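You operate a simulated robot arm through the tools that you are given. There is no shell and no other tool. Be economical: measure what you need, move in short steps, check, and stop when the job is done.

The job below is to be done with a simulated robot arm. You get a single attempt, and the scene is never put back.

Task
Rub the rusty plate clean with the red pad, then wipe it wet with the blue pad.
Fine: water from the tub; pads back, lid shut.

It is judged by the outcome, as a careful person would: the job done as asked, and still so three seconds after it is handed in. It fails if anything else is knocked over, pushed out of place, dropped, spilled or broken. A push-on lid holds only when it is set on centred and level and pressed home; a screw cap is set on level and turned clockwise until tight.

Robot
A 6-joint arm with a two-finger parallel gripper, fixed in place. Base frame: the origin is at the foot of the arm, x ahead of it, y to its left, z up; the work surface is at about z = 0.8. Units: m, degrees, N and s.
With the tool pointing down near the work surface it reaches from about 0.24 to 0.64 m from the base axis. Its first joint turns from -66.0 to 66.0 degrees. Payload 2.7 kg.
Tool frame: the origin (TCP) lies between the finger pads and is the grasp point; the fingertips stand 0.023 m ahead of it; z points along the fingers, y is the line along which they close. Largest opening 0.094 m; finger width 0.038, thickness 0.01; the body of the gripper, 0.054 by 0.096 m, starts 0.039 m behind the TCP.
Orientation is told as [roll, pitch, yaw] about the base's x, y, z axes, in that order, counted from this pose: with the fingers straight down and closing along the base's y, the tool's x points along the base's -x, its y along +y and its z along -z.

Tools
- The arm moves only by the tool jog_arm. Its argument "commands" is one flat list of numbers, 7 for each row, row after row: the turn, a rotation vector about the base's x, y, z in degrees, then the shift along the base's x, y, z in m, then the gripper command, from -1 (fully open) to 1 (shut), values between in proportion. In form: [wx, wy, wz, dx, dy, dz, fingers, wx, wy, wz, dx, dy, dz, fingers, ...]. A call has 1 to 8 rows; each row is the pose to reach, as a shift and turn from the pose commanded when the call began. Rows are played at 5 a second. More than 0.05 m and 8.6 degrees between two rows, or a gripper value outside its range, and nothing of the call is played. Where a pose cannot be reached the arm comes as near as it can. A force on the tool above 40 N (or 10 N above the force at the start of the call, whichever is more), or a blocked arm, ends the call early, and 0.2 s more pass. Each finger travels about 0.045 m/s and halts on what it meets, pressing with about 38 N; the grip force reading is that of the motor and also rises with nothing between the fingers. The clock runs only during rows and for 0.2 s after the last one: add rows that repeat a pose to give the fingers time. The reply holds the time, the measured pose of the TCP, the force on the tool along the base axes, the opening and the grip force, in the units named above and with some noise, and new pictures: "views" is both (left out), scene, wrist or none.
- Cameras (640 x 400 px; columns grow to the right, rows downward): "scene" is fixed at [0.0689, -0.4157, 1.4135]; the picture's right is [0.83, -0.55, 0.00], its down [-0.31, -0.47, -0.83] and it looks along [0.46, 0.69, -0.56] (base axes); focal length 374 px, centre (320, 200). "wrist" rides on the gripper at [0.086, 0.016, -0.074] in the tool frame; the picture's right is [-0.18, 0.98, 0.00], its down [-0.58, -0.11, -0.81] and it looks along [-0.79, -0.15, 0.59] (tool axes); focal length 243 px, centre (320, 200). There is no depth. A picture from a camera that has moved, and an enlarged one, comes with that camera's place and axes in the base frame and with its lens. The place of the scene camera against the robot may be out by one fixed shift of up to 0.018 m in any direction.
- inspect(camera, box): a new picture of the part [left, top, right, bottom] of that camera's present view, enlarged. The clock stands still meanwhile.
- close_job(): hands the job in; it is judged then, once.

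Work in short steps. Places have to be worked out from the pictures, the camera data and where the tool is seen: move nearer, look again, correct. Check each grasp and each placing, and mend what went wrong. You have 120 turns and 200 pictures in all, those below and enlarged ones among them. Open the gripper and draw the arm clear of the work before you hand the job in, unless the task says otherwise; then end with one line.

The tools are called after "Emit:" as a command line: name --argument value ..., lists and objects as JSON in quotes. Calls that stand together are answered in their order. jog_arm: Moves the arm, as the interface text tells. Its arguments: {"type":"object","properties":{"commands":{"type":"array"},"views":{"type":"string","enum":["both","scene","wrist","none"]}},"required":["commands"]} The other tools are called the same way: inspect (camera, box) takes an enlarged picture of a part of a camera's view; close_job () hands the job in.

At the start:

```text
time: 0.0
position: [0.3232, 0.1571, 1.0831]
orientation: [0.2, 0.1, -0.1]
ft_force: [0.3, -0.6, -0.8]
width: 0.0942
gripper_force: 0.1
```

scene: 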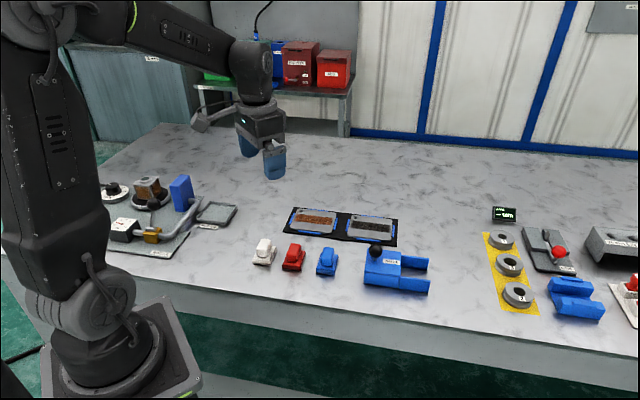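
wrist: 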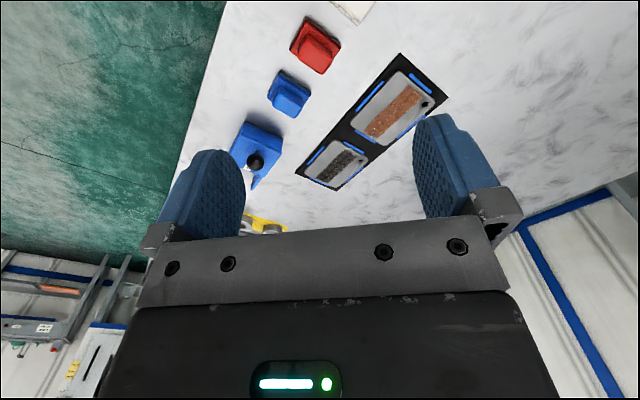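

I start by enlarging the working areas to identify pads, plates, tub and lid.

Emit:
inspect --camera "scene" --box '[230, 190, 440, 310]'

Emit:
inspect --camera "scene" --box '[70, 160, 260, 280]'

Emit:
inspect --camera "scene" --box '[470, 190, 640, 330]'

Emit:
inspect --camera "wrist" --box '[200, 0, 480, 200]'

```text
3.05 times, centred on (335, 250) of scene
camera zoom: at [0.0689, -0.4157, 1.4135], right [0.83, -0.55, 0.0], down [-0.31, -0.47, -0.83], along [0.46, 0.69, -0.56], focal length 1138 px, centre (274, 48)
```

zoom: 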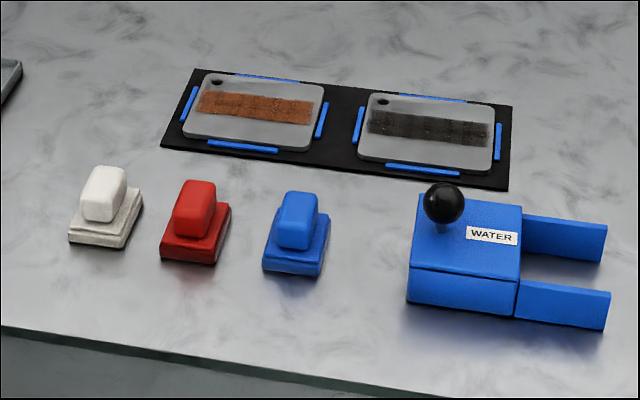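

```text
3.33 times, centred on (165, 220) of scene
camera zoom: at [0.0689, -0.4157, 1.4135], right [0.83, -0.55, 0.0], down [-0.31, -0.47, -0.83], along [0.46, 0.69, -0.56], focal length 1245 px, centre (837, 133)
```

zoom: 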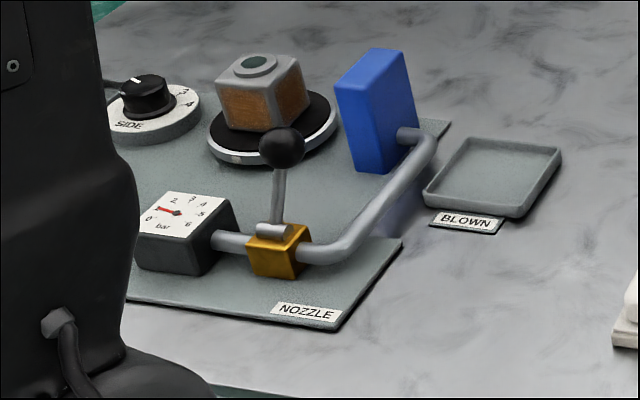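

```text
2.86 times, centred on (555, 260) of scene
camera zoom: at [0.0689, -0.4157, 1.4135], right [0.83, -0.55, 0.0], down [-0.31, -0.47, -0.83], along [0.46, 0.69, -0.56], focal length 1067 px, centre (-351, 29)
```

zoom: 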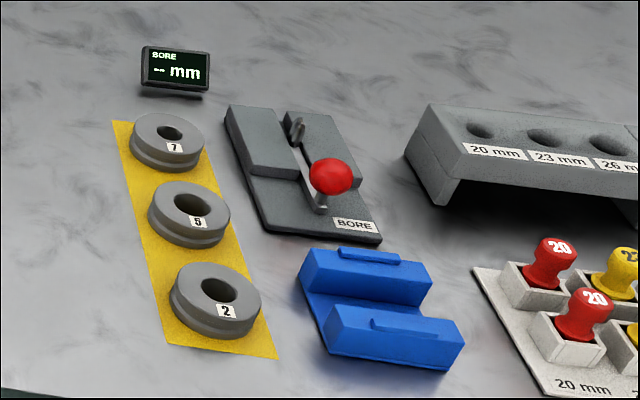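

```text
2.00 times, centred on (340, 100) of wrist
camera zoom: at [0.2375, 0.1728, 1.1586], right [0.18, 0.98, 0.0], down [0.58, -0.11, 0.81], along [0.79, -0.15, -0.59], focal length 485 px, centre (280, 400)
```

zoom: 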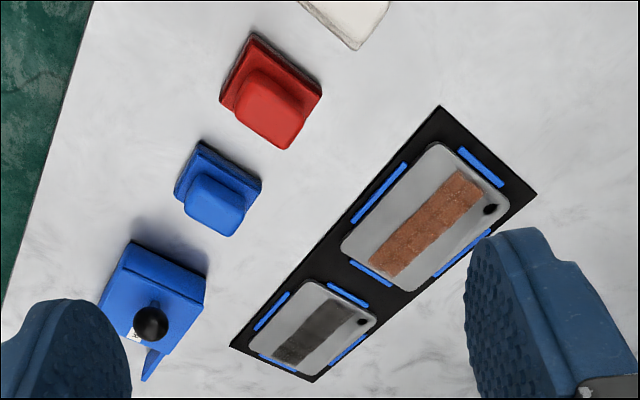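

The rusty plate is the left one. The blue box is marked WATER and has a knobbed lid that looks like it slides along rails. I move lower and toward the tub for a closer view.

Emit:
jog_arm --commands '[0, 0, 0, 0.0, -0.03, -0.03, -1, 0, 0, 0, 0.005, -0.057, -0.06, -1, 0, 0, 0, 0.01, -0.057, -0.083, -1]' --views "wrist"

Emit:
inspect --camera "wrist" --box '[200, 60, 440, 260]'

Emit:
inspect --camera "scene" --box '[350, 230, 440, 300]'

```text
time: 0.8
position: [0.334, 0.0982, 0.9981]
orientation: [0.0, 0.0, 0.0]
ft_force: [0.2, 0.0, -0.1]
width: 0.0942
gripper_force: 0.0
camera wrist: at [0.2482, 0.1145, 1.0744], right [0.18, 0.98, 0.0], down [0.58, -0.11, 0.81], along [0.79, -0.15, -0.59], focal length 243 px, centre (320, 200)
```

wrist: 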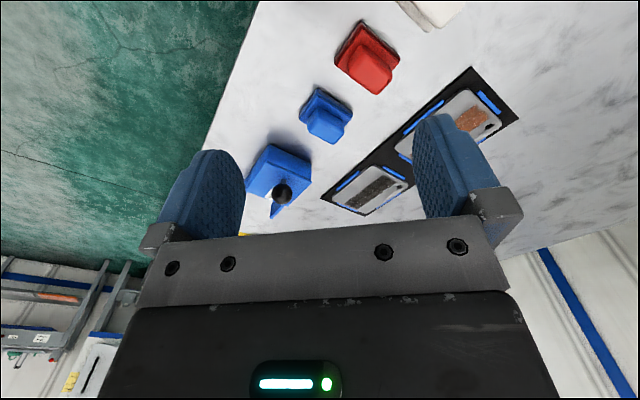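

```text
2.00 times, centred on (320, 160) of wrist
camera zoom: at [0.2482, 0.1145, 1.0744], right [0.18, 0.98, 0.0], down [0.58, -0.11, 0.81], along [0.79, -0.15, -0.59], focal length 485 px, centre (320, 280)
```

zoom: 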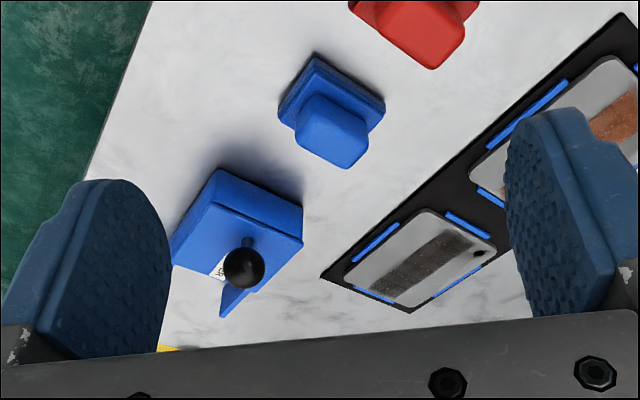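

```text
5.71 times, centred on (395, 265) of scene
camera zoom: at [0.0689, -0.4157, 1.4135], right [0.83, -0.55, 0.0], down [-0.31, -0.47, -0.83], along [0.46, 0.69, -0.56], focal length 2134 px, centre (-109, -171)
```

zoom: 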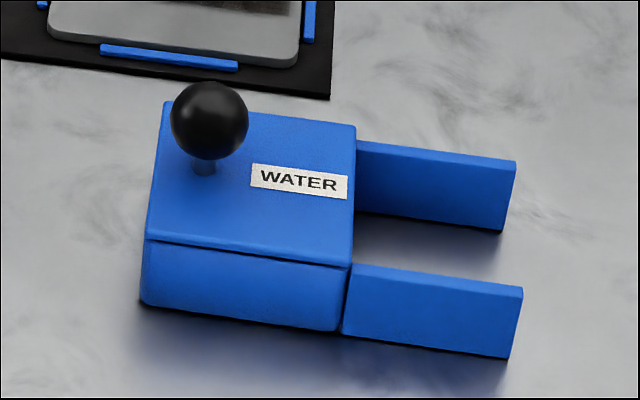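

The layout is at 45° in the base frame: plate mat about (0.40,0.25)–(0.69,0.12), red pad near (0.364,0.142), blue near (0.42,0.09), tub near (0.51,0.01). I turn 45° to align with it and hover near the red pad for a better look.

Emit:
jog_arm --commands '[0, 0, 8, 0, 0, 0, -1, 0, 0, 16, 0, 0.005, 0, -1, 0, 0, 24, 0, 0.01, 0, -1, 0, 0, 32, 0.0, 0.01, -0.01, -1, 0, 0, 40, 0.0, 0.01, -0.02, -1, 0, 0, 45, 0.0, 0.01, -0.03, -1, 0, 0, 45, 0.0, 0.01, -0.04, -1]' --views "both"

Emit:
inspect --camera "wrist" --box '[180, 0, 500, 200]'

```text
time: 2.4
position: [0.334, 0.1104, 0.9594]
orientation: [0.1, 0.0, 45.1]
ft_force: [0.2, -0.1, 0.6]
width: 0.0939
gripper_force: 0.1
camera wrist: at [0.262, 0.0594, 1.0351], right [-0.57, 0.82, 0.0], down [0.49, 0.34, 0.81], along [0.66, 0.46, -0.59], focal length 243 px, centre (320, 200)
```

scene: 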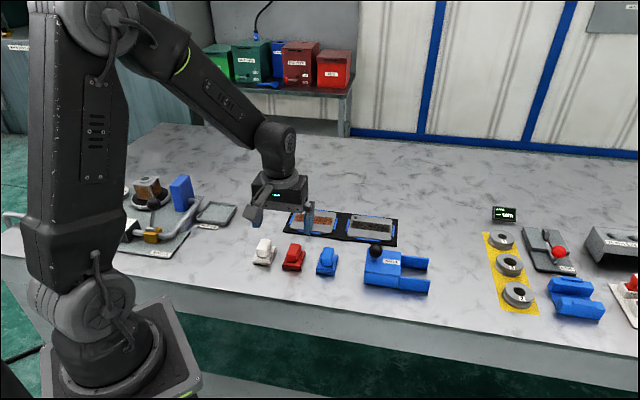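
wrist: 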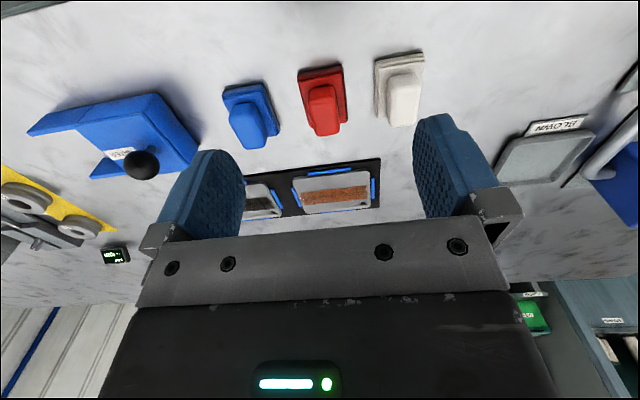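

```text
2.00 times, centred on (340, 100) of wrist
camera zoom: at [0.262, 0.0594, 1.0351], right [-0.57, 0.82, 0.0], down [0.49, 0.34, 0.81], along [0.66, 0.46, -0.59], focal length 485 px, centre (280, 400)
```

zoom: 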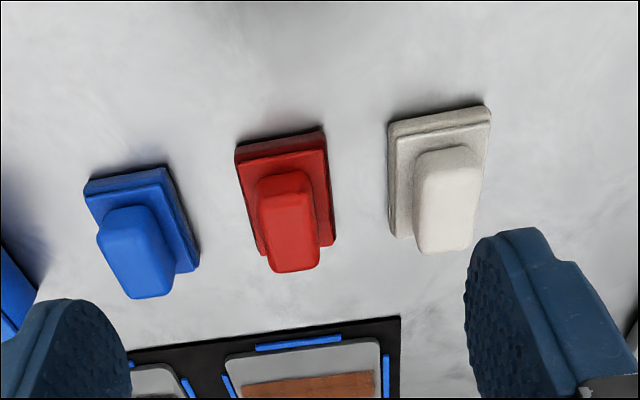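

The handle is narrower along the row, so this yaw suits. I hover over the red pad at about (0.363,0.136) and look again.

Emit:
jog_arm --commands '[0, 0, 0, 0.015, 0.013, -0.025, -1, 0, 0, 0, 0.03, 0.026, -0.05, -1, 0, 0, 0, 0.03, 0.026, -0.05, -1]' --views "wrist"

Emit:
inspect --camera "scene" --box '[230, 190, 390, 290]'

```text
time: 3.2
position: [0.3632, 0.1354, 0.9099]
orientation: [-0.1, 0.0, 44.9]
ft_force: [-0.3, 0.2, 0.0]
width: 0.094
gripper_force: 0.0
camera wrist: at [0.2916, 0.0852, 0.9857], right [-0.56, 0.83, 0.0], down [0.49, 0.33, 0.81], along [0.67, 0.46, -0.59], focal length 243 px, centre (320, 200)
```

wrist: 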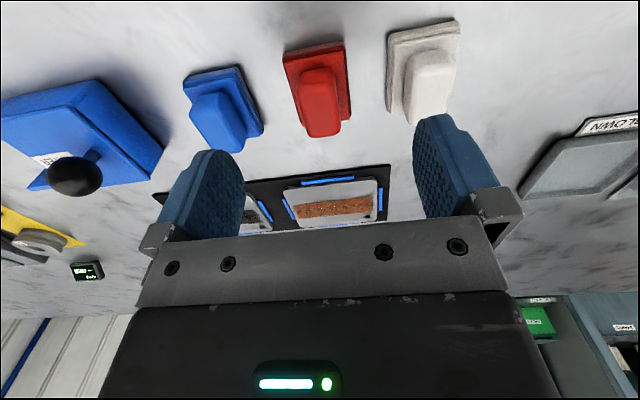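

```text
4.00 times, centred on (310, 240) of scene
camera zoom: at [0.069, -0.4156, 1.4135], right [0.83, -0.55, 0.0], down [-0.31, -0.47, -0.83], along [0.46, 0.69, -0.56], focal length 1494 px, centre (360, 40)
```

zoom: 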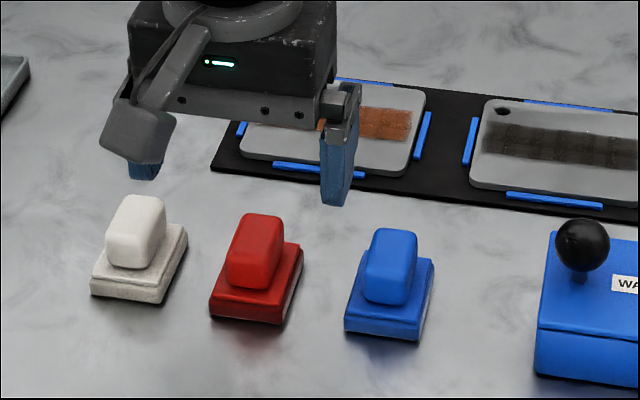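

Aligned over the red handle (about (0.365,0.136), top near z 0.85). I half-close the fingers to clear the neighbouring pads and descend part-way.

Emit:
jog_arm --commands '[0, 0, 0, 0.001, 0, 0, -0.3, 0, 0, 0, 0.001, 0, 0, -0.3, 0, 0, 0, 0.001, 0, -0.02, -0.3, 0, 0, 0, 0.001, 0, -0.035, -0.3, 0, 0, 0, 0.001, 0, -0.035, -0.3]' --views "wrist"

Emit:
inspect --camera "scene" --box '[230, 190, 390, 290]'

```text
time: 4.4
position: [0.3636, 0.1371, 0.8739]
orientation: [0.0, 0.0, 44.9]
ft_force: [-0.3, 0.2, -0.3]
width: 0.0611
gripper_force: 0.0
camera wrist: at [0.2924, 0.086, 0.9505], right [-0.56, 0.83, 0.0], down [0.49, 0.33, 0.81], along [0.67, 0.46, -0.59], focal length 243 px, centre (320, 200)
```

wrist: 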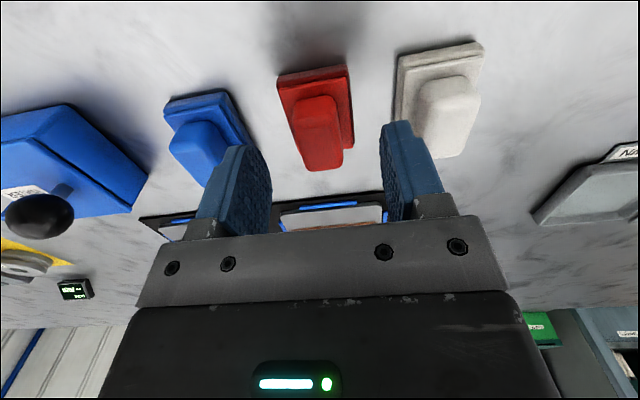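

```text
4.00 times, centred on (310, 240) of scene
camera zoom: at [0.0689, -0.4157, 1.4135], right [0.83, -0.55, 0.0], down [-0.31, -0.47, -0.83], along [0.46, 0.69, -0.56], focal length 1494 px, centre (360, 40)
```

zoom: 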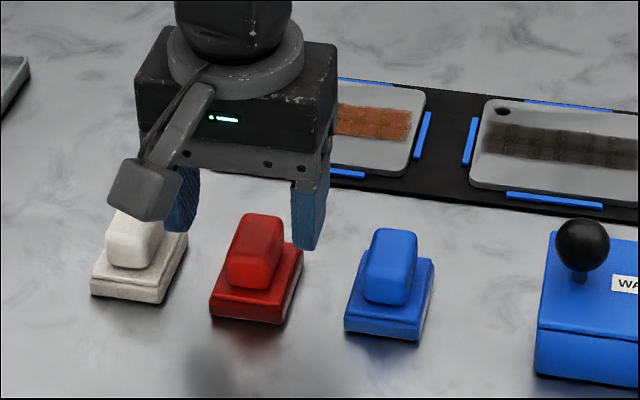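

I check the finger centring over the handle with an enlarged wrist view.

Emit:
inspect --camera "wrist" --box '[240, 40, 400, 200]'

```text
2.50 times, centred on (320, 120) of wrist
camera zoom: at [0.2924, 0.086, 0.9505], right [-0.56, 0.83, 0.0], down [0.49, 0.33, 0.81], along [0.67, 0.46, -0.59], focal length 606 px, centre (320, 400)
```

zoom: 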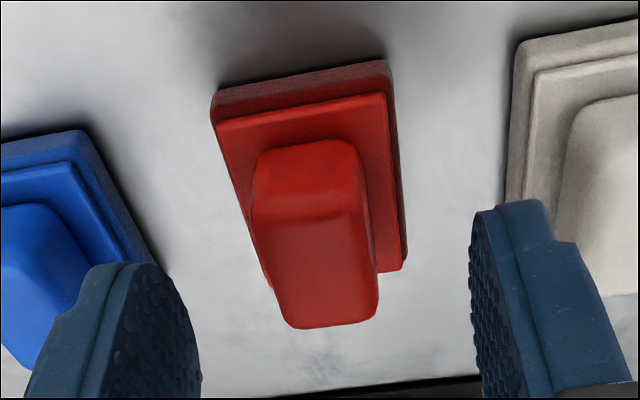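

Centred within about 2 mm and aligned. I descend to z≈0.846 and close.

Emit:
jog_arm --commands '[0, 0, 0, 0.001, 0, -0.015, -0.3, 0, 0, 0, 0.001, 0, -0.029, -0.3, 0, 0, 0, 0.001, 0, -0.029, 0.3, 0, 0, 0, 0.001, 0, -0.029, 1, 0, 0, 0, 0.001, 0, -0.029, 1, 0, 0, 0, 0.001, 0, -0.029, 1]' --views "both"

```text
time: 5.8
position: [0.3639, 0.137, 0.8463]
orientation: [0.0, 0.0, 44.9]
ft_force: [1.2, -0.2, 0.6]
width: 0.0251
gripper_force: 37.6
camera wrist: at [0.2934, 0.0865, 0.9219], right [-0.56, 0.83, 0.0], down [0.49, 0.33, 0.81], along [0.67, 0.46, -0.59], focal length 243 px, centre (320, 200)
```

scene: 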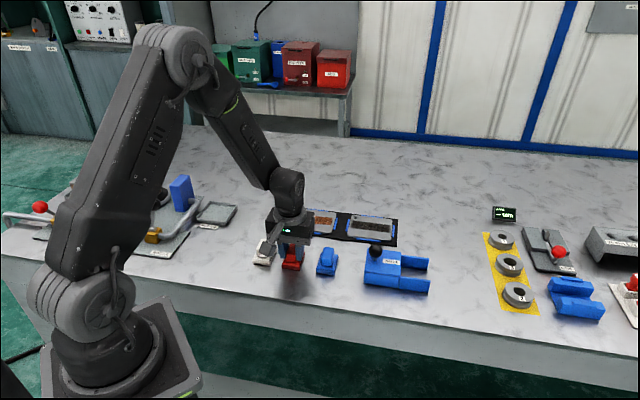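
wrist: 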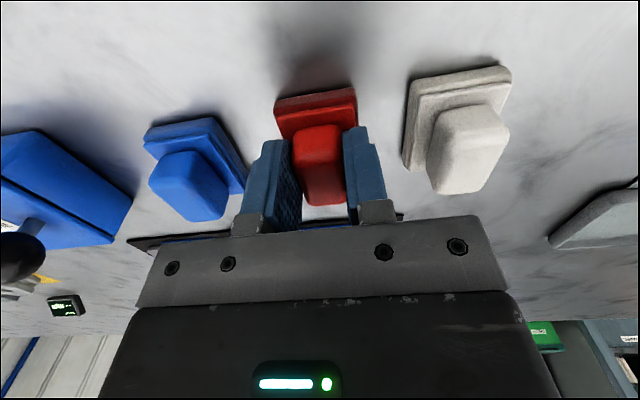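

Gripped (width 0.025). I record the red home pose as (0.365,0.136,0.846), lift, and go toward the plate for a look.

Emit:
jog_arm --commands '[0, 0, 0, 0, 0, 0.03, 1, 0, 0, 0, 0, 0, 0.07, 1, 0, 0, 0, 0.01, 0.01, 0.1, 1, 0, 0, 0, 0.03, 0.03, 0.1, 1, 0, 0, 0, 0.03, 0.03, 0.1, 1]' --views "both"

Emit:
inspect --camera "wrist" --box '[200, 40, 440, 240]'

```text
time: 7.0
position: [0.3961, 0.1673, 0.9467]
orientation: [0.0, 0.0, 45.1]
ft_force: [0.0, -0.3, -0.4]
width: 0.025
gripper_force: 38.4
camera wrist: at [0.324, 0.117, 1.0219], right [-0.56, 0.83, 0.0], down [0.49, 0.33, 0.81], along [0.67, 0.46, -0.59], focal length 243 px, centre (320, 200)
```

scene: 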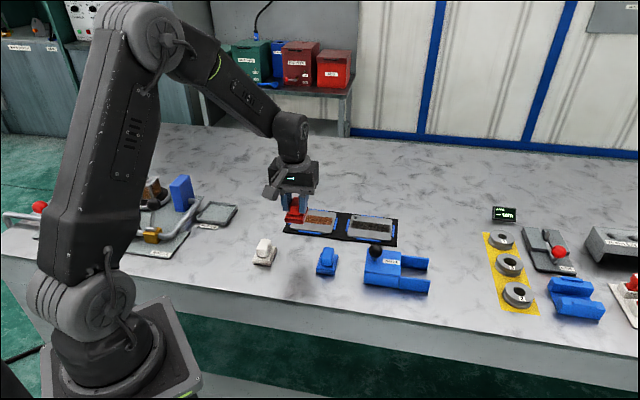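
wrist: 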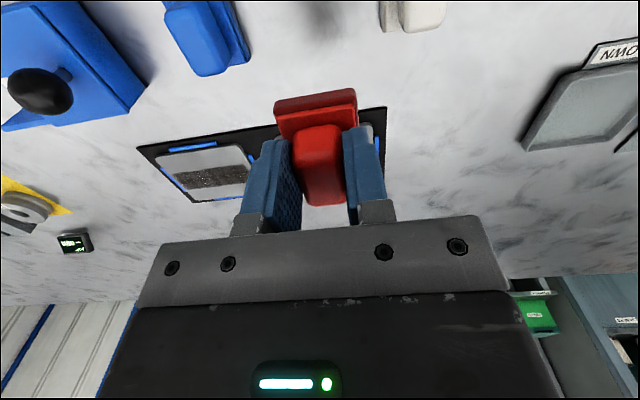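

```text
2.00 times, centred on (320, 140) of wrist
camera zoom: at [0.324, 0.117, 1.0219], right [-0.56, 0.83, 0.0], down [0.49, 0.33, 0.81], along [0.67, 0.46, -0.59], focal length 485 px, centre (320, 320)
```

zoom: 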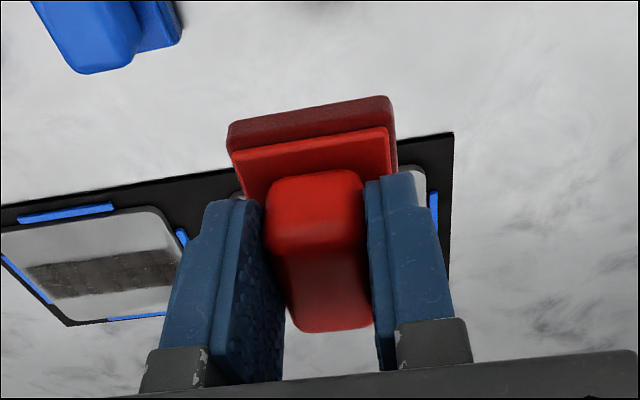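

The held pad hides the plate, so I use earlier views: rust centre is about (0.490,0.245), 0.095 long along the row direction. I move above it at z 0.875 and check from the scene camera.

Emit:
jog_arm --commands '[0, 0, 0, 0.03, 0.025, 0, 1, 0, 0, 0, 0.06, 0.05, -0.01, 1, 0, 0, 0, 0.08, 0.067, -0.03, 1, 0, 0, 0, 0.095, 0.079, -0.055, 1, 0, 0, 0, 0.095, 0.079, -0.071, 1, 0, 0, 0, 0.095, 0.079, -0.071, 1]' --views "wrist"

Emit:
inspect --camera "scene" --box '[260, 170, 420, 270]'

```text
time: 8.4
position: [0.4892, 0.2445, 0.8755]
orientation: [0.1, 0.0, 45.0]
ft_force: [0.1, -1.1, -0.6]
width: 0.0249
gripper_force: 38.1
camera wrist: at [0.4173, 0.1952, 0.951], right [-0.56, 0.83, 0.0], down [0.49, 0.33, 0.81], along [0.67, 0.46, -0.59], focal length 243 px, centre (320, 200)
```

wrist: 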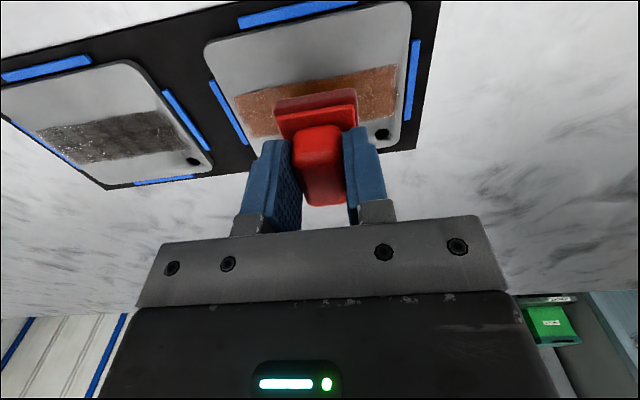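

```text
4.00 times, centred on (340, 220) of scene
camera zoom: at [0.069, -0.4156, 1.4135], right [0.83, -0.55, 0.0], down [-0.31, -0.47, -0.83], along [0.46, 0.69, -0.56], focal length 1494 px, centre (240, 120)
```

zoom: 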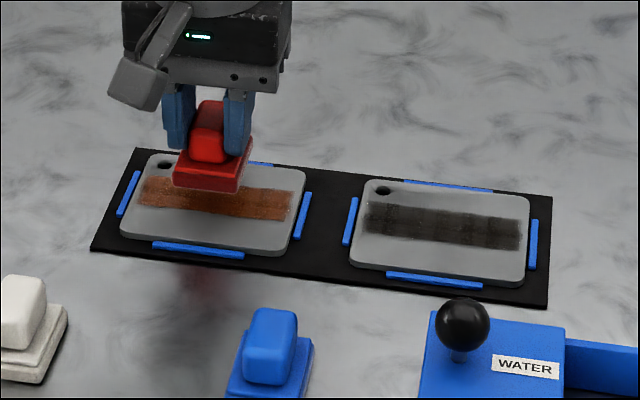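

Rust centre refined to (0.492,0.242), half-length about 0.048, with the pad half-width about 0.022. I lower gently in small steps to find contact.

Emit:
jog_arm --commands '[0, 0, 0, 0.002, -0.003, -0.008, 1, 0, 0, 0, 0.002, -0.003, -0.013, 1, 0, 0, 0, 0.002, -0.003, -0.016, 1, 0, 0, 0, 0.002, -0.003, -0.018, 1, 0, 0, 0, 0.002, -0.003, -0.018, 1]' --views "none"

```text
time: 9.6
position: [0.4926, 0.241, 0.8569]
orientation: [0.0, 0.1, 45.0]
ft_force: [-0.5, -0.5, 0.2]
width: 0.0251
gripper_force: 38.3
```

Still no contact at 0.857, so I go down further in millimetre steps.

Emit:
jog_arm --commands '[0, 0, 0, 0, 0, -0.001, 1, 0, 0, 0, 0, 0, -0.002, 1, 0, 0, 0, 0, 0, -0.003, 1, 0, 0, 0, 0, 0, -0.003, 1]' --views "none"

Emit:
inspect --camera "scene" --box '[270, 190, 350, 240]'

```text
time: 10.6
position: [0.4918, 0.2415, 0.8553]
orientation: [-0.1, -0.1, 45.1]
ft_force: [-2.0, -3.4, 11.9]
width: 0.025
gripper_force: 37.7
```

```text
8.00 times, centred on (310, 215) of scene
camera zoom: at [0.0687, -0.4158, 1.4134], right [0.83, -0.55, 0.0], down [-0.31, -0.47, -0.83], along [0.46, 0.69, -0.56], focal length 2988 px, centre (400, 80)
```

zoom: 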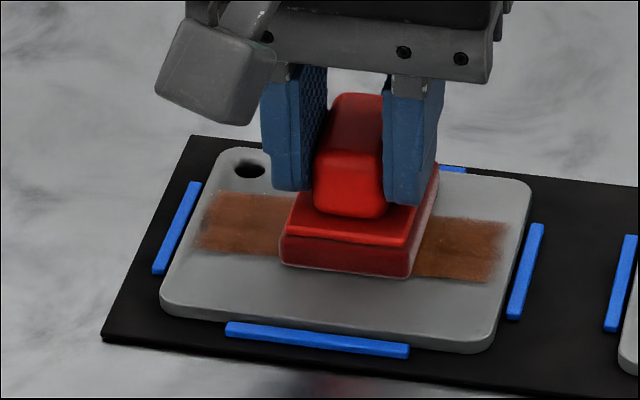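

Contact is at about z 0.855 with 12 N, and the pad sits across the rust. I make one full stroke along the rust (±0.03).

Emit:
jog_arm --commands '[0, 0, 0, 0.0106, -0.0106, 0, 1, 0, 0, 0, 0.0215, -0.0215, 0, 1, 0, 0, 0, 0.0106, -0.0106, 0, 1, 0, 0, 0, 0, 0, 0, 1, 0, 0, 0, -0.0106, 0.0106, 0, 1, 0, 0, 0, -0.0215, 0.0215, 0, 1, 0, 0, 0, -0.0106, 0.0106, 0, 1, 0, 0, 0, 0, 0, 0, 1]' --views "none"

Emit:
inspect --camera "scene" --box '[270, 190, 350, 240]'

```text
time: 12.4
position: [0.4904, 0.2435, 0.8545]
orientation: [0.1, 0.0, 45.0]
ft_force: [-4.8, 3.4, 12.6]
width: 0.0252
gripper_force: 38.1
```

```text
8.00 times, centred on (310, 215) of scene
camera zoom: at [0.0687, -0.4156, 1.4135], right [0.83, -0.55, 0.0], down [-0.31, -0.47, -0.83], along [0.46, 0.69, -0.56], focal length 2988 px, centre (400, 80)
```

zoom: 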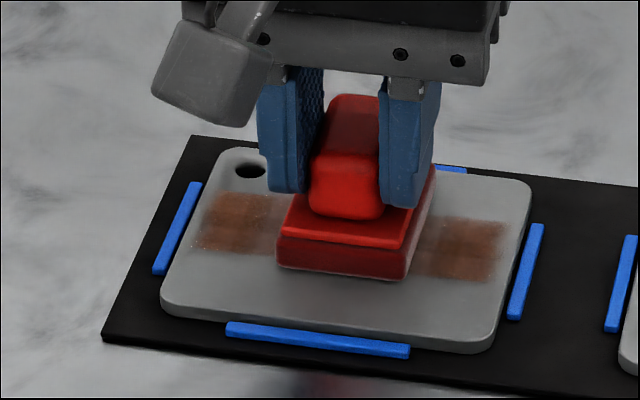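

The rust fades with rubbing. I repeat with extra passes over the ends.

Emit:
jog_arm --commands '[0, 0, 0, 0.0115, -0.0115, 0, 1, 0, 0, 0, 0.0225, -0.0225, 0, 1, 0, 0, 0, 0.0115, -0.0115, 0, 1, 0, 0, 0, 0.0225, -0.0225, 0, 1, 0, 0, 0, 0.0115, -0.0115, 0, 1, 0, 0, 0, 0.0225, -0.0225, 0, 1, 0, 0, 0, 0.0115, -0.0115, 0, 1, 0, 0, 0, 0, 0, 0, 1]' --views "none"

Emit:
jog_arm --commands '[0, 0, 0, -0.0115, 0.0115, 0, 1, 0, 0, 0, -0.0225, 0.0225, 0, 1, 0, 0, 0, -0.0115, 0.0115, 0, 1, 0, 0, 0, -0.0225, 0.0225, 0, 1, 0, 0, 0, -0.0115, 0.0115, 0, 1, 0, 0, 0, -0.0225, 0.0225, 0, 1, 0, 0, 0, -0.0115, 0.0115, 0, 1, 0, 0, 0, 0, 0, 0, 1]' --views "none"

Emit:
inspect --camera "scene" --box '[270, 190, 350, 240]'

```text
time: 14.2
position: [0.493, 0.241, 0.8546]
orientation: [-0.1, -0.1, 44.9]
ft_force: [6.6, -6.9, 20.9]
width: 0.0249
gripper_force: 37.3
```

```text
time: 16.0
position: [0.4934, 0.2422, 0.8547]
orientation: [0.0, 0.0, 44.9]
ft_force: [-6.8, 7.1, 18.9]
width: 0.025
gripper_force: 38.1
```

```text
8.00 times, centred on (310, 215) of scene
camera zoom: at [0.0685, -0.4156, 1.4135], right [0.83, -0.55, 0.0], down [-0.31, -0.47, -0.83], along [0.46, 0.69, -0.56], focal length 2988 px, centre (400, 80)
```

zoom: 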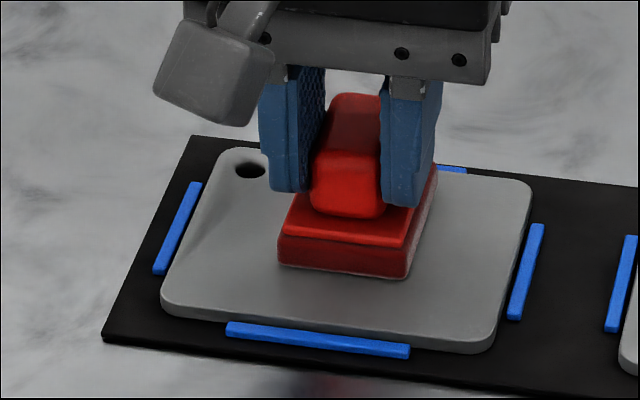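

The ends are clean. I do one more full pass for the middle, then lift and look.

Emit:
jog_arm --commands '[0, 0, 0, 0.011, -0.011, 0, 1, 0, 0, 0, 0.0215, -0.0215, 0, 1, 0, 0, 0, 0.0106, -0.0106, 0, 1, 0, 0, 0, 0, 0, 0, 1, 0, 0, 0, -0.0106, 0.0106, 0, 1, 0, 0, 0, -0.0215, 0.0215, 0, 1, 0, 0, 0, -0.0106, 0.0106, 0, 1, 0, 0, 0, 0, 0, 0, 1]' --views "none"

Emit:
jog_arm --commands '[0, 0, 0, 0, 0, 0.01, 1, 0, 0, 0, 0, 0, 0.04, 1, 0, 0, 0, -0.03, -0.025, 0.06, 1, 0, 0, 0, -0.06, -0.05, 0.08, 1, 0, 0, 0, -0.09, -0.075, 0.09, 1, 0, 0, 0, -0.09, -0.075, 0.09, 1]' --views "wrist"

Emit:
inspect --camera "scene" --box '[270, 190, 350, 240]'

```text
time: 17.8
position: [0.49, 0.2429, 0.8545]
orientation: [0.0, -0.3, 45.2]
ft_force: [-6.9, 8.8, 24.6]
width: 0.0252
gripper_force: 37.9
```

```text
time: 19.2
position: [0.4013, 0.1663, 0.9428]
orientation: [0.0, 0.1, 44.9]
ft_force: [0.6, -0.1, -0.5]
width: 0.0253
gripper_force: 37.9
camera wrist: at [0.3294, 0.1171, 1.0186], right [-0.56, 0.83, 0.0], down [0.49, 0.33, 0.81], along [0.67, 0.46, -0.59], focal length 243 px, centre (320, 200)
```

wrist: 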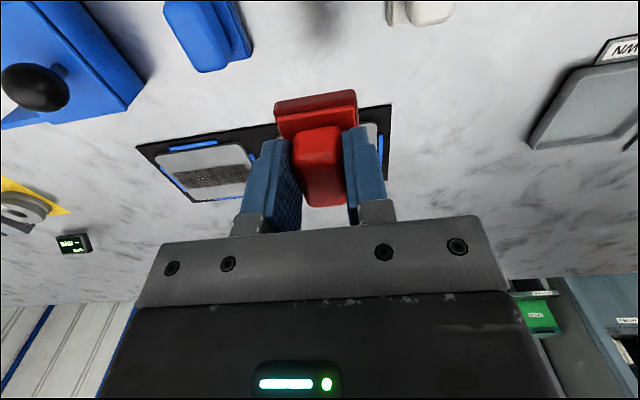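

```text
8.00 times, centred on (310, 215) of scene
camera zoom: at [0.0689, -0.4157, 1.4135], right [0.83, -0.55, 0.0], down [-0.31, -0.47, -0.83], along [0.46, 0.69, -0.56], focal length 2988 px, centre (400, 80)
```

zoom: 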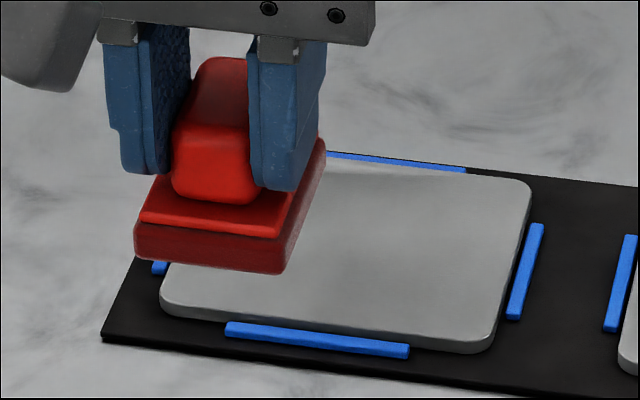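

The plate is clean. I return the red pad to its home spot and lower it until it just touches.

Emit:
jog_arm --commands '[0, 0, 0, -0.02, -0.016, -0.01, 1, 0, 0, 0, -0.037, -0.031, -0.03, 1, 0, 0, 0, -0.037, -0.031, -0.06, 1, 0, 0, 0, -0.037, -0.031, -0.085, 1, 0, 0, 0, -0.037, -0.031, -0.094, 1, 0, 0, 0, -0.037, -0.031, -0.0965, 1, 0, 0, 0, -0.037, -0.031, -0.0975, 1]' --views "wrist"

Emit:
inspect --camera "scene" --box '[230, 190, 390, 290]'

```text
time: 20.8
position: [0.3646, 0.1349, 0.8453]
orientation: [-0.1, -0.1, 44.9]
ft_force: [-2.4, -1.4, 5.7]
width: 0.0252
gripper_force: 37.7
camera wrist: at [0.2935, 0.0855, 0.9213], right [-0.56, 0.83, 0.0], down [0.49, 0.33, 0.81], along [0.67, 0.46, -0.59], focal length 243 px, centre (320, 200)
```

wrist: 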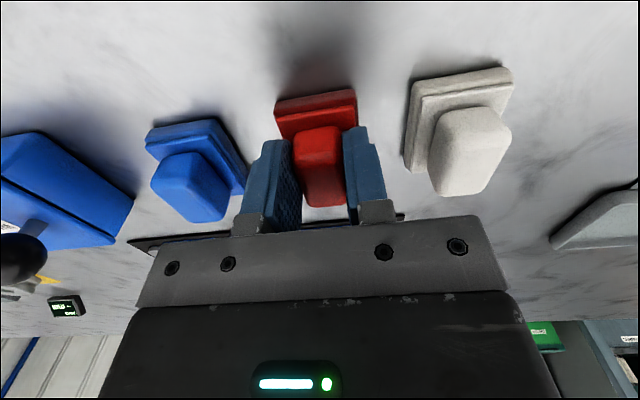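

```text
4.00 times, centred on (310, 240) of scene
camera zoom: at [0.0688, -0.4157, 1.4135], right [0.83, -0.55, 0.0], down [-0.31, -0.47, -0.83], along [0.46, 0.69, -0.56], focal length 1494 px, centre (360, 40)
```

zoom: 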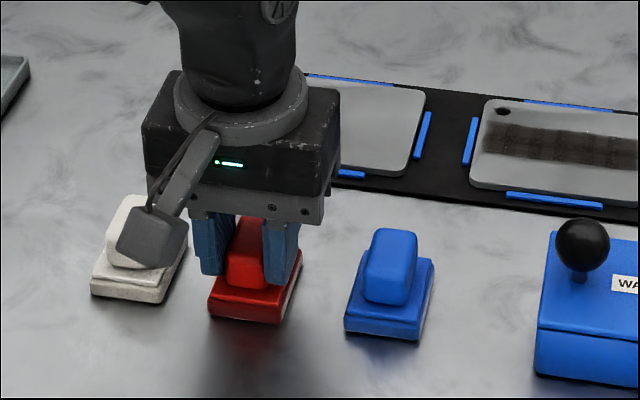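

The red pad is resting on the table with 6 N at its original place. I release to the half opening, rise, and move toward the tub for a view.

Emit:
jog_arm --commands '[0, 0, 0, 0, 0, 0, -0.3, 0, 0, 0, 0, 0, 0, -0.3, 0, 0, 0, 0, 0, 0.02, -0.3, 0, 0, 0, 0, 0, 0.06, -0.3, 0, 0, 0, 0.02, -0.03, 0.09, -0.3, 0, 0, 0, 0.035, -0.06, 0.1, -0.6, 0, 0, 0, 0.05, -0.09, 0.11, -1, 0, 0, 0, 0.05, -0.09, 0.11, -1]' --views "wrist"

Emit:
inspect --camera "wrist" --box '[180, 0, 480, 220]'

Emit:
inspect --camera "scene" --box '[230, 210, 390, 310]'

```text
time: 22.6
position: [0.415, 0.0462, 0.9564]
orientation: [-0.1, 0.0, 45.0]
ft_force: [-0.4, -1.0, -0.2]
width: 0.094
gripper_force: 0.0
camera wrist: at [0.3431, -0.0047, 1.0325], right [-0.56, 0.83, 0.0], down [0.49, 0.33, 0.81], along [0.67, 0.46, -0.59], focal length 243 px, centre (320, 200)
```

wrist: 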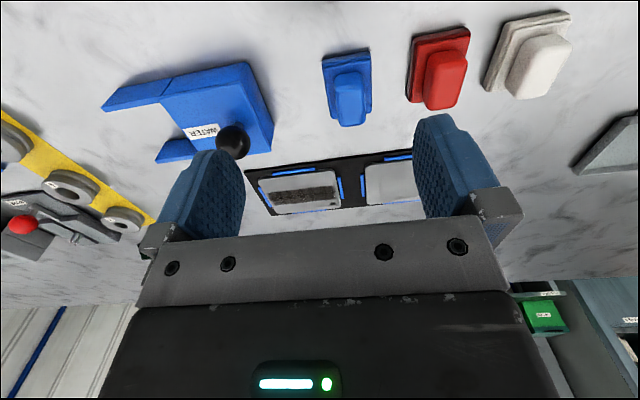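

```text
1.82 times, centred on (330, 110) of wrist
camera zoom: at [0.3431, -0.0047, 1.0325], right [-0.56, 0.83, 0.0], down [0.49, 0.33, 0.81], along [0.67, 0.46, -0.59], focal length 441 px, centre (302, 364)
```

zoom: 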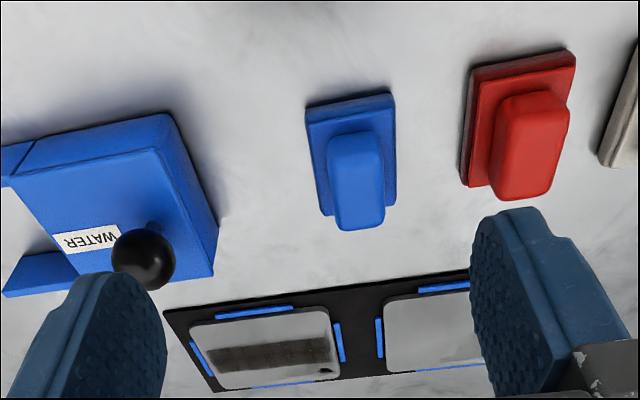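

```text
4.00 times, centred on (310, 260) of scene
camera zoom: at [0.0689, -0.4157, 1.4135], right [0.83, -0.55, 0.0], down [-0.31, -0.47, -0.83], along [0.46, 0.69, -0.56], focal length 1494 px, centre (360, -40)
```

zoom: 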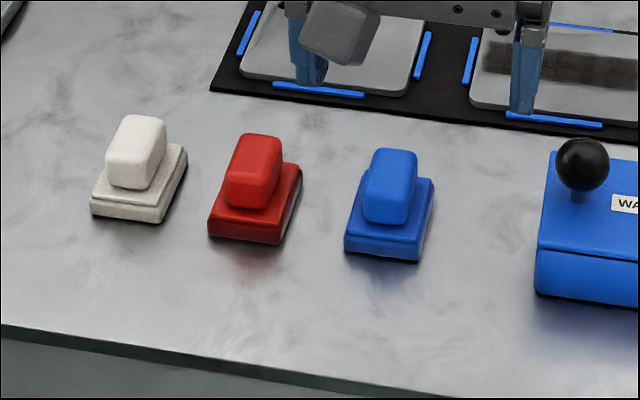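

The red pad is back in place. Triangulating from several wrist views, the knob ball is at about (0.498,0.0135,0.870) with radius 0.014. I hover above it.

Emit:
jog_arm --commands '[0, 0, 0, 0.03, -0.01, -0.01, -0.7, 0, 0, 0, 0.06, -0.02, -0.02, -0.5, 0, 0, 0, 0.083, -0.0325, -0.03, -0.4, 0, 0, 0, 0.083, -0.0325, -0.03, -0.4]' --views "wrist"

Emit:
inspect --camera "wrist" --box '[240, 40, 400, 200]'

Emit:
inspect --camera "scene" --box '[330, 200, 450, 300]'

```text
time: 23.6
position: [0.4994, 0.0141, 0.9269]
orientation: [0.0, 0.0, 45.0]
ft_force: [0.1, -0.8, 0.5]
width: 0.0657
gripper_force: 0.1
camera wrist: at [0.4272, -0.0359, 1.0031], right [-0.56, 0.83, 0.0], down [0.49, 0.33, 0.81], along [0.67, 0.46, -0.59], focal length 243 px, centre (320, 200)
```

wrist: 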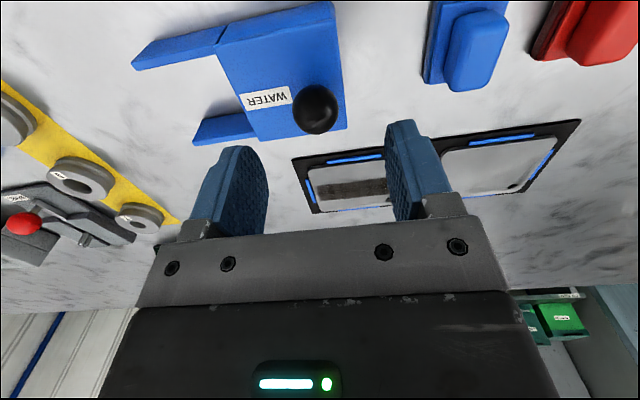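

```text
2.50 times, centred on (320, 120) of wrist
camera zoom: at [0.4272, -0.0359, 1.0031], right [-0.56, 0.83, 0.0], down [0.49, 0.33, 0.81], along [0.67, 0.46, -0.59], focal length 606 px, centre (320, 400)
```

zoom: 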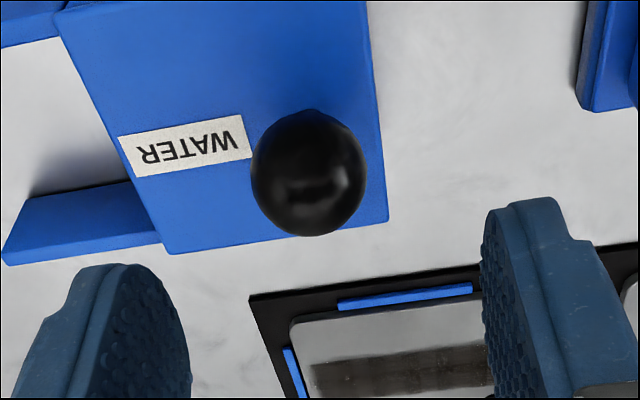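

```text
4.00 times, centred on (390, 250) of scene
camera zoom: at [0.069, -0.4157, 1.4135], right [0.83, -0.55, 0.0], down [-0.31, -0.47, -0.83], along [0.46, 0.69, -0.56], focal length 1494 px, centre (40, 0)
```

zoom: 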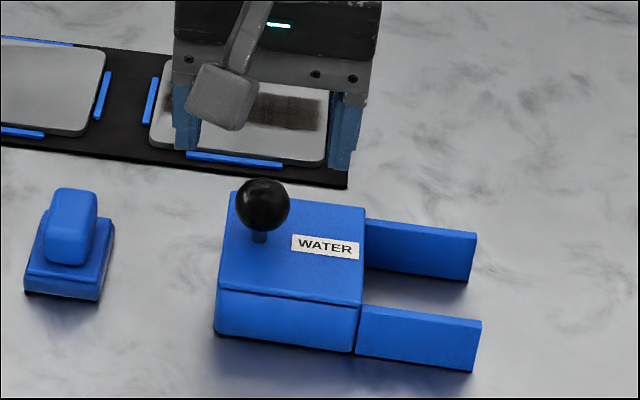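

Ball confirmed at (0.501,0.012). I descend to z≈0.876 and close on the knob.

Emit:
jog_arm --commands '[0, 0, 0, 0.002, -0.001, -0.02, -0.4, 0, 0, 0, 0.002, -0.001, -0.04, -0.4, 0, 0, 0, 0.002, -0.001, -0.051, -0.4, 0, 0, 0, 0.002, -0.001, -0.051, 0.3, 0, 0, 0, 0.002, -0.001, -0.051, 1, 0, 0, 0, 0.002, -0.001, -0.051, 1]' --views "wrist"

Emit:
inspect --camera "scene" --box '[330, 200, 450, 300]'

```text
time: 25.0
position: [0.5016, 0.0124, 0.8774]
orientation: [-0.1, 0.0, 45.0]
ft_force: [5.1, -5.6, -3.7]
width: 0.0289
gripper_force: 37.7
camera wrist: at [0.4291, -0.0378, 0.9523], right [-0.56, 0.83, 0.0], down [0.49, 0.33, 0.81], along [0.67, 0.46, -0.59], focal length 243 px, centre (320, 200)
```

wrist: 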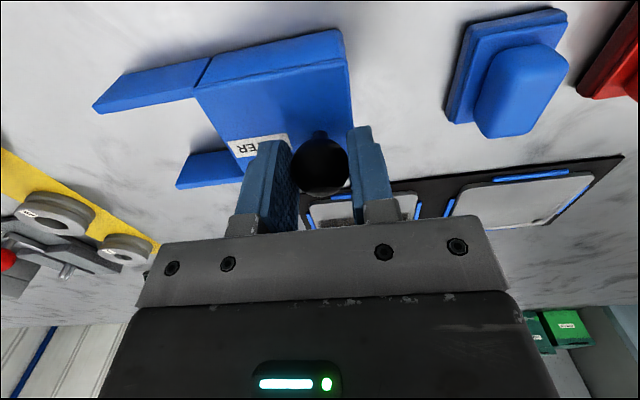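

```text
4.00 times, centred on (390, 250) of scene
camera zoom: at [0.0692, -0.4158, 1.4134], right [0.83, -0.55, 0.0], down [-0.31, -0.47, -0.83], along [0.46, 0.69, -0.56], focal length 1494 px, centre (40, 0)
```

zoom: 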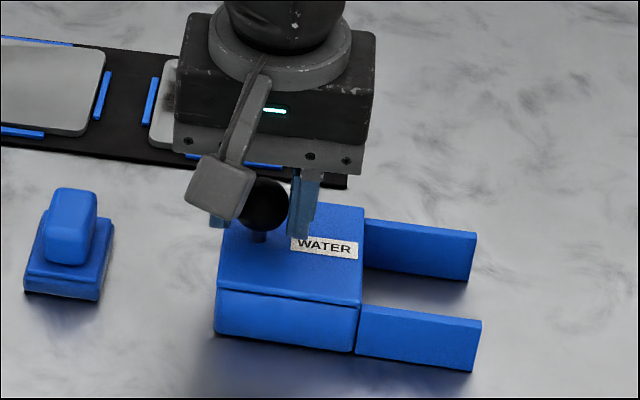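

Knob gripped (width 0.029). I slide 2 cm along the rails to test.

Emit:
jog_arm --commands '[0, 0, 0, 0.004, -0.004, 0, 1, 0, 0, 0, 0.008, -0.008, 0, 1, 0, 0, 0, 0.014, -0.014, 0, 1, 0, 0, 0, 0.014, -0.014, 0, 1]' --views "none"

Emit:
inspect --camera "scene" --box '[330, 200, 450, 300]'

```text
time: 26.0
position: [0.5145, -0.0014, 0.8781]
orientation: [-0.2, -0.1, 45.0]
ft_force: [0.4, 0.4, 10.5]
width: 0.0286
gripper_force: 44.8
```

```text
4.00 times, centred on (390, 250) of scene
camera zoom: at [0.0688, -0.4156, 1.4135], right [0.83, -0.55, 0.0], down [-0.31, -0.47, -0.83], along [0.46, 0.69, -0.56], focal length 1494 px, centre (40, 0)
```

zoom: 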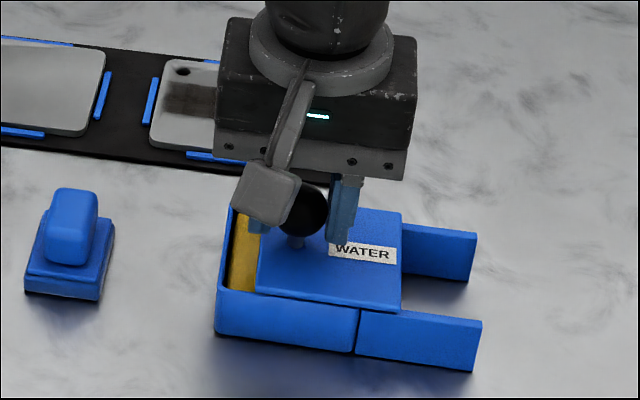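

It slides open. I continue to about 6 cm in total.

Emit:
jog_arm --commands '[0, 0, 0, 0.007, -0.007, 0.001, 1, 0, 0, 0, 0.014, -0.014, 0.001, 1, 0, 0, 0, 0.021, -0.021, 0.001, 1, 0, 0, 0, 0.028, -0.028, 0.001, 1, 0, 0, 0, 0.03, -0.03, 0.001, 1, 0, 0, 0, 0.03, -0.03, 0.001, 1]' --views "wrist"

Emit:
inspect --camera "scene" --box '[330, 200, 450, 300]'

```text
time: 27.4
position: [0.5445, -0.0309, 0.8768]
orientation: [-0.1, -0.1, 45.0]
ft_force: [6.4, 7.4, -0.3]
width: 0.0288
gripper_force: 45.3
camera wrist: at [0.4729, -0.0817, 0.9522], right [-0.57, 0.82, 0.0], down [0.49, 0.33, 0.81], along [0.67, 0.46, -0.59], focal length 243 px, centre (320, 200)
```

wrist: 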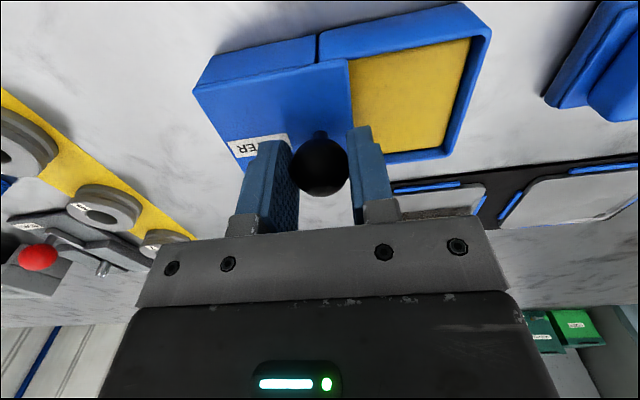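

```text
4.00 times, centred on (390, 250) of scene
camera zoom: at [0.0691, -0.4155, 1.4135], right [0.83, -0.55, 0.0], down [-0.31, -0.47, -0.83], along [0.46, 0.69, -0.56], focal length 1494 px, centre (40, 0)
```

zoom: 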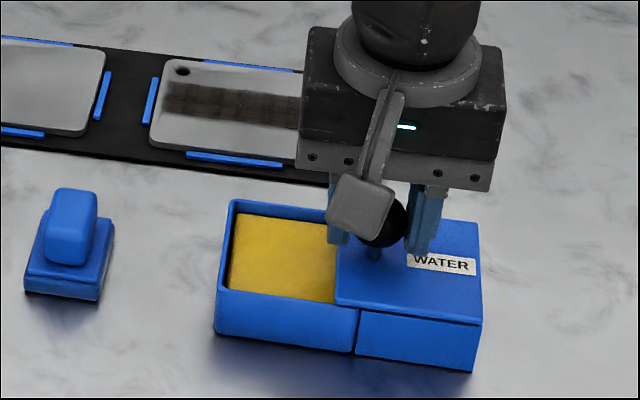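

The lid is open about 5.2 cm, showing a wet yellow sponge. The pad is 4.4 cm wide, so I try a few more millimetres for clearance, watching the force.

Emit:
jog_arm --commands '[0, 0, 0, 0.002, -0.002, 0, 1, 0, 0, 0, 0.004, -0.004, 0, 1, 0, 0, 0, 0.004, -0.004, 0, 1]' --views "none"

Emit:
inspect --camera "scene" --box '[330, 200, 450, 300]'

```text
time: 28.2
position: [0.5488, -0.0356, 0.8766]
orientation: [-0.1, 0.0, 45.0]
ft_force: [8.6, 8.8, 3.8]
width: 0.0286
gripper_force: 44.9
```

```text
4.00 times, centred on (390, 250) of scene
camera zoom: at [0.0691, -0.4154, 1.4135], right [0.83, -0.55, 0.0], down [-0.31, -0.47, -0.83], along [0.46, 0.69, -0.56], focal length 1494 px, centre (40, 0)
```

zoom: 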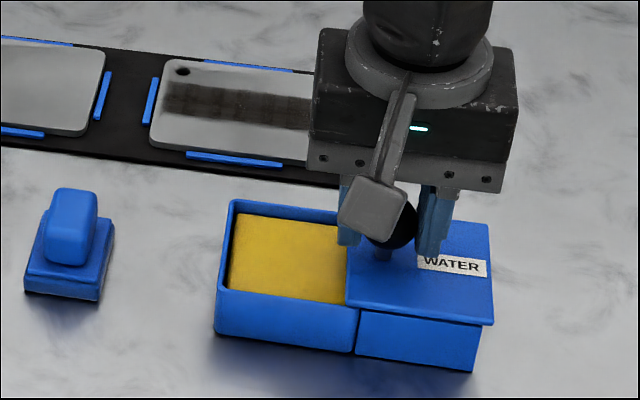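

The tub is fully uncovered now. I release the knob, rise, and go over to the blue pad at about (0.42,0.085).

Emit:
jog_arm --commands '[0, 0, 0, 0, 0, 0, -0.4, 0, 0, 0, 0, 0, 0, -0.4, 0, 0, 0, 0, 0, 0.03, -0.4, 0, 0, 0, 0, 0, 0.065, -0.4, 0, 0, 0, -0.03, 0.03, 0.065, -0.3, 0, 0, 0, -0.06, 0.06, 0.065, -0.3, 0, 0, 0, -0.095, 0.09, 0.06, -0.3, 0, 0, 0, -0.128, 0.12, 0.045, -0.3]' --views "none"

Emit:
inspect --camera "wrist" --box '[240, 40, 400, 200]'

Emit:
inspect --camera "scene" --box '[310, 200, 470, 300]'

```text
time: 30.0
position: [0.4208, 0.0838, 0.9201]
orientation: [0.0, 0.0, 45.0]
ft_force: [-0.9, 0.0, 0.2]
width: 0.0611
gripper_force: 0.0
```

```text
2.50 times, centred on (320, 120) of wrist
camera zoom: at [0.349, 0.0331, 0.9961], right [-0.56, 0.83, 0.0], down [0.49, 0.33, 0.81], along [0.67, 0.46, -0.59], focal length 606 px, centre (320, 400)
```

zoom: 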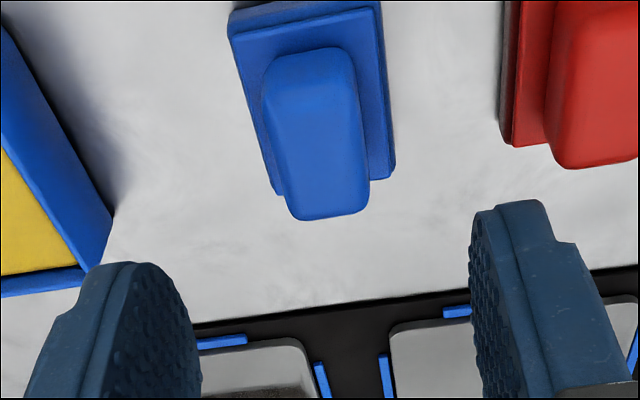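

```text
4.00 times, centred on (390, 250) of scene
camera zoom: at [0.0689, -0.4157, 1.4135], right [0.83, -0.55, 0.0], down [-0.31, -0.47, -0.83], along [0.46, 0.69, -0.56], focal length 1494 px, centre (40, 0)
```

zoom: 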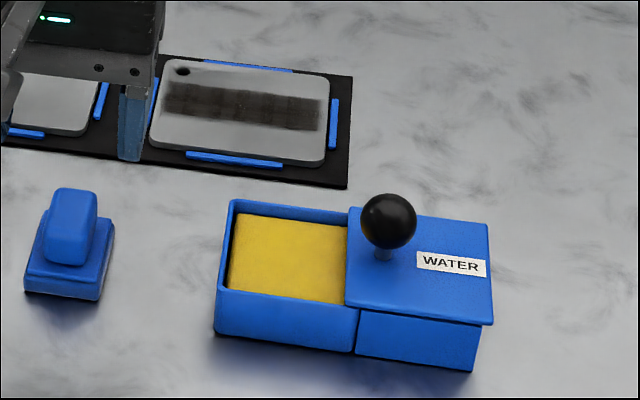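

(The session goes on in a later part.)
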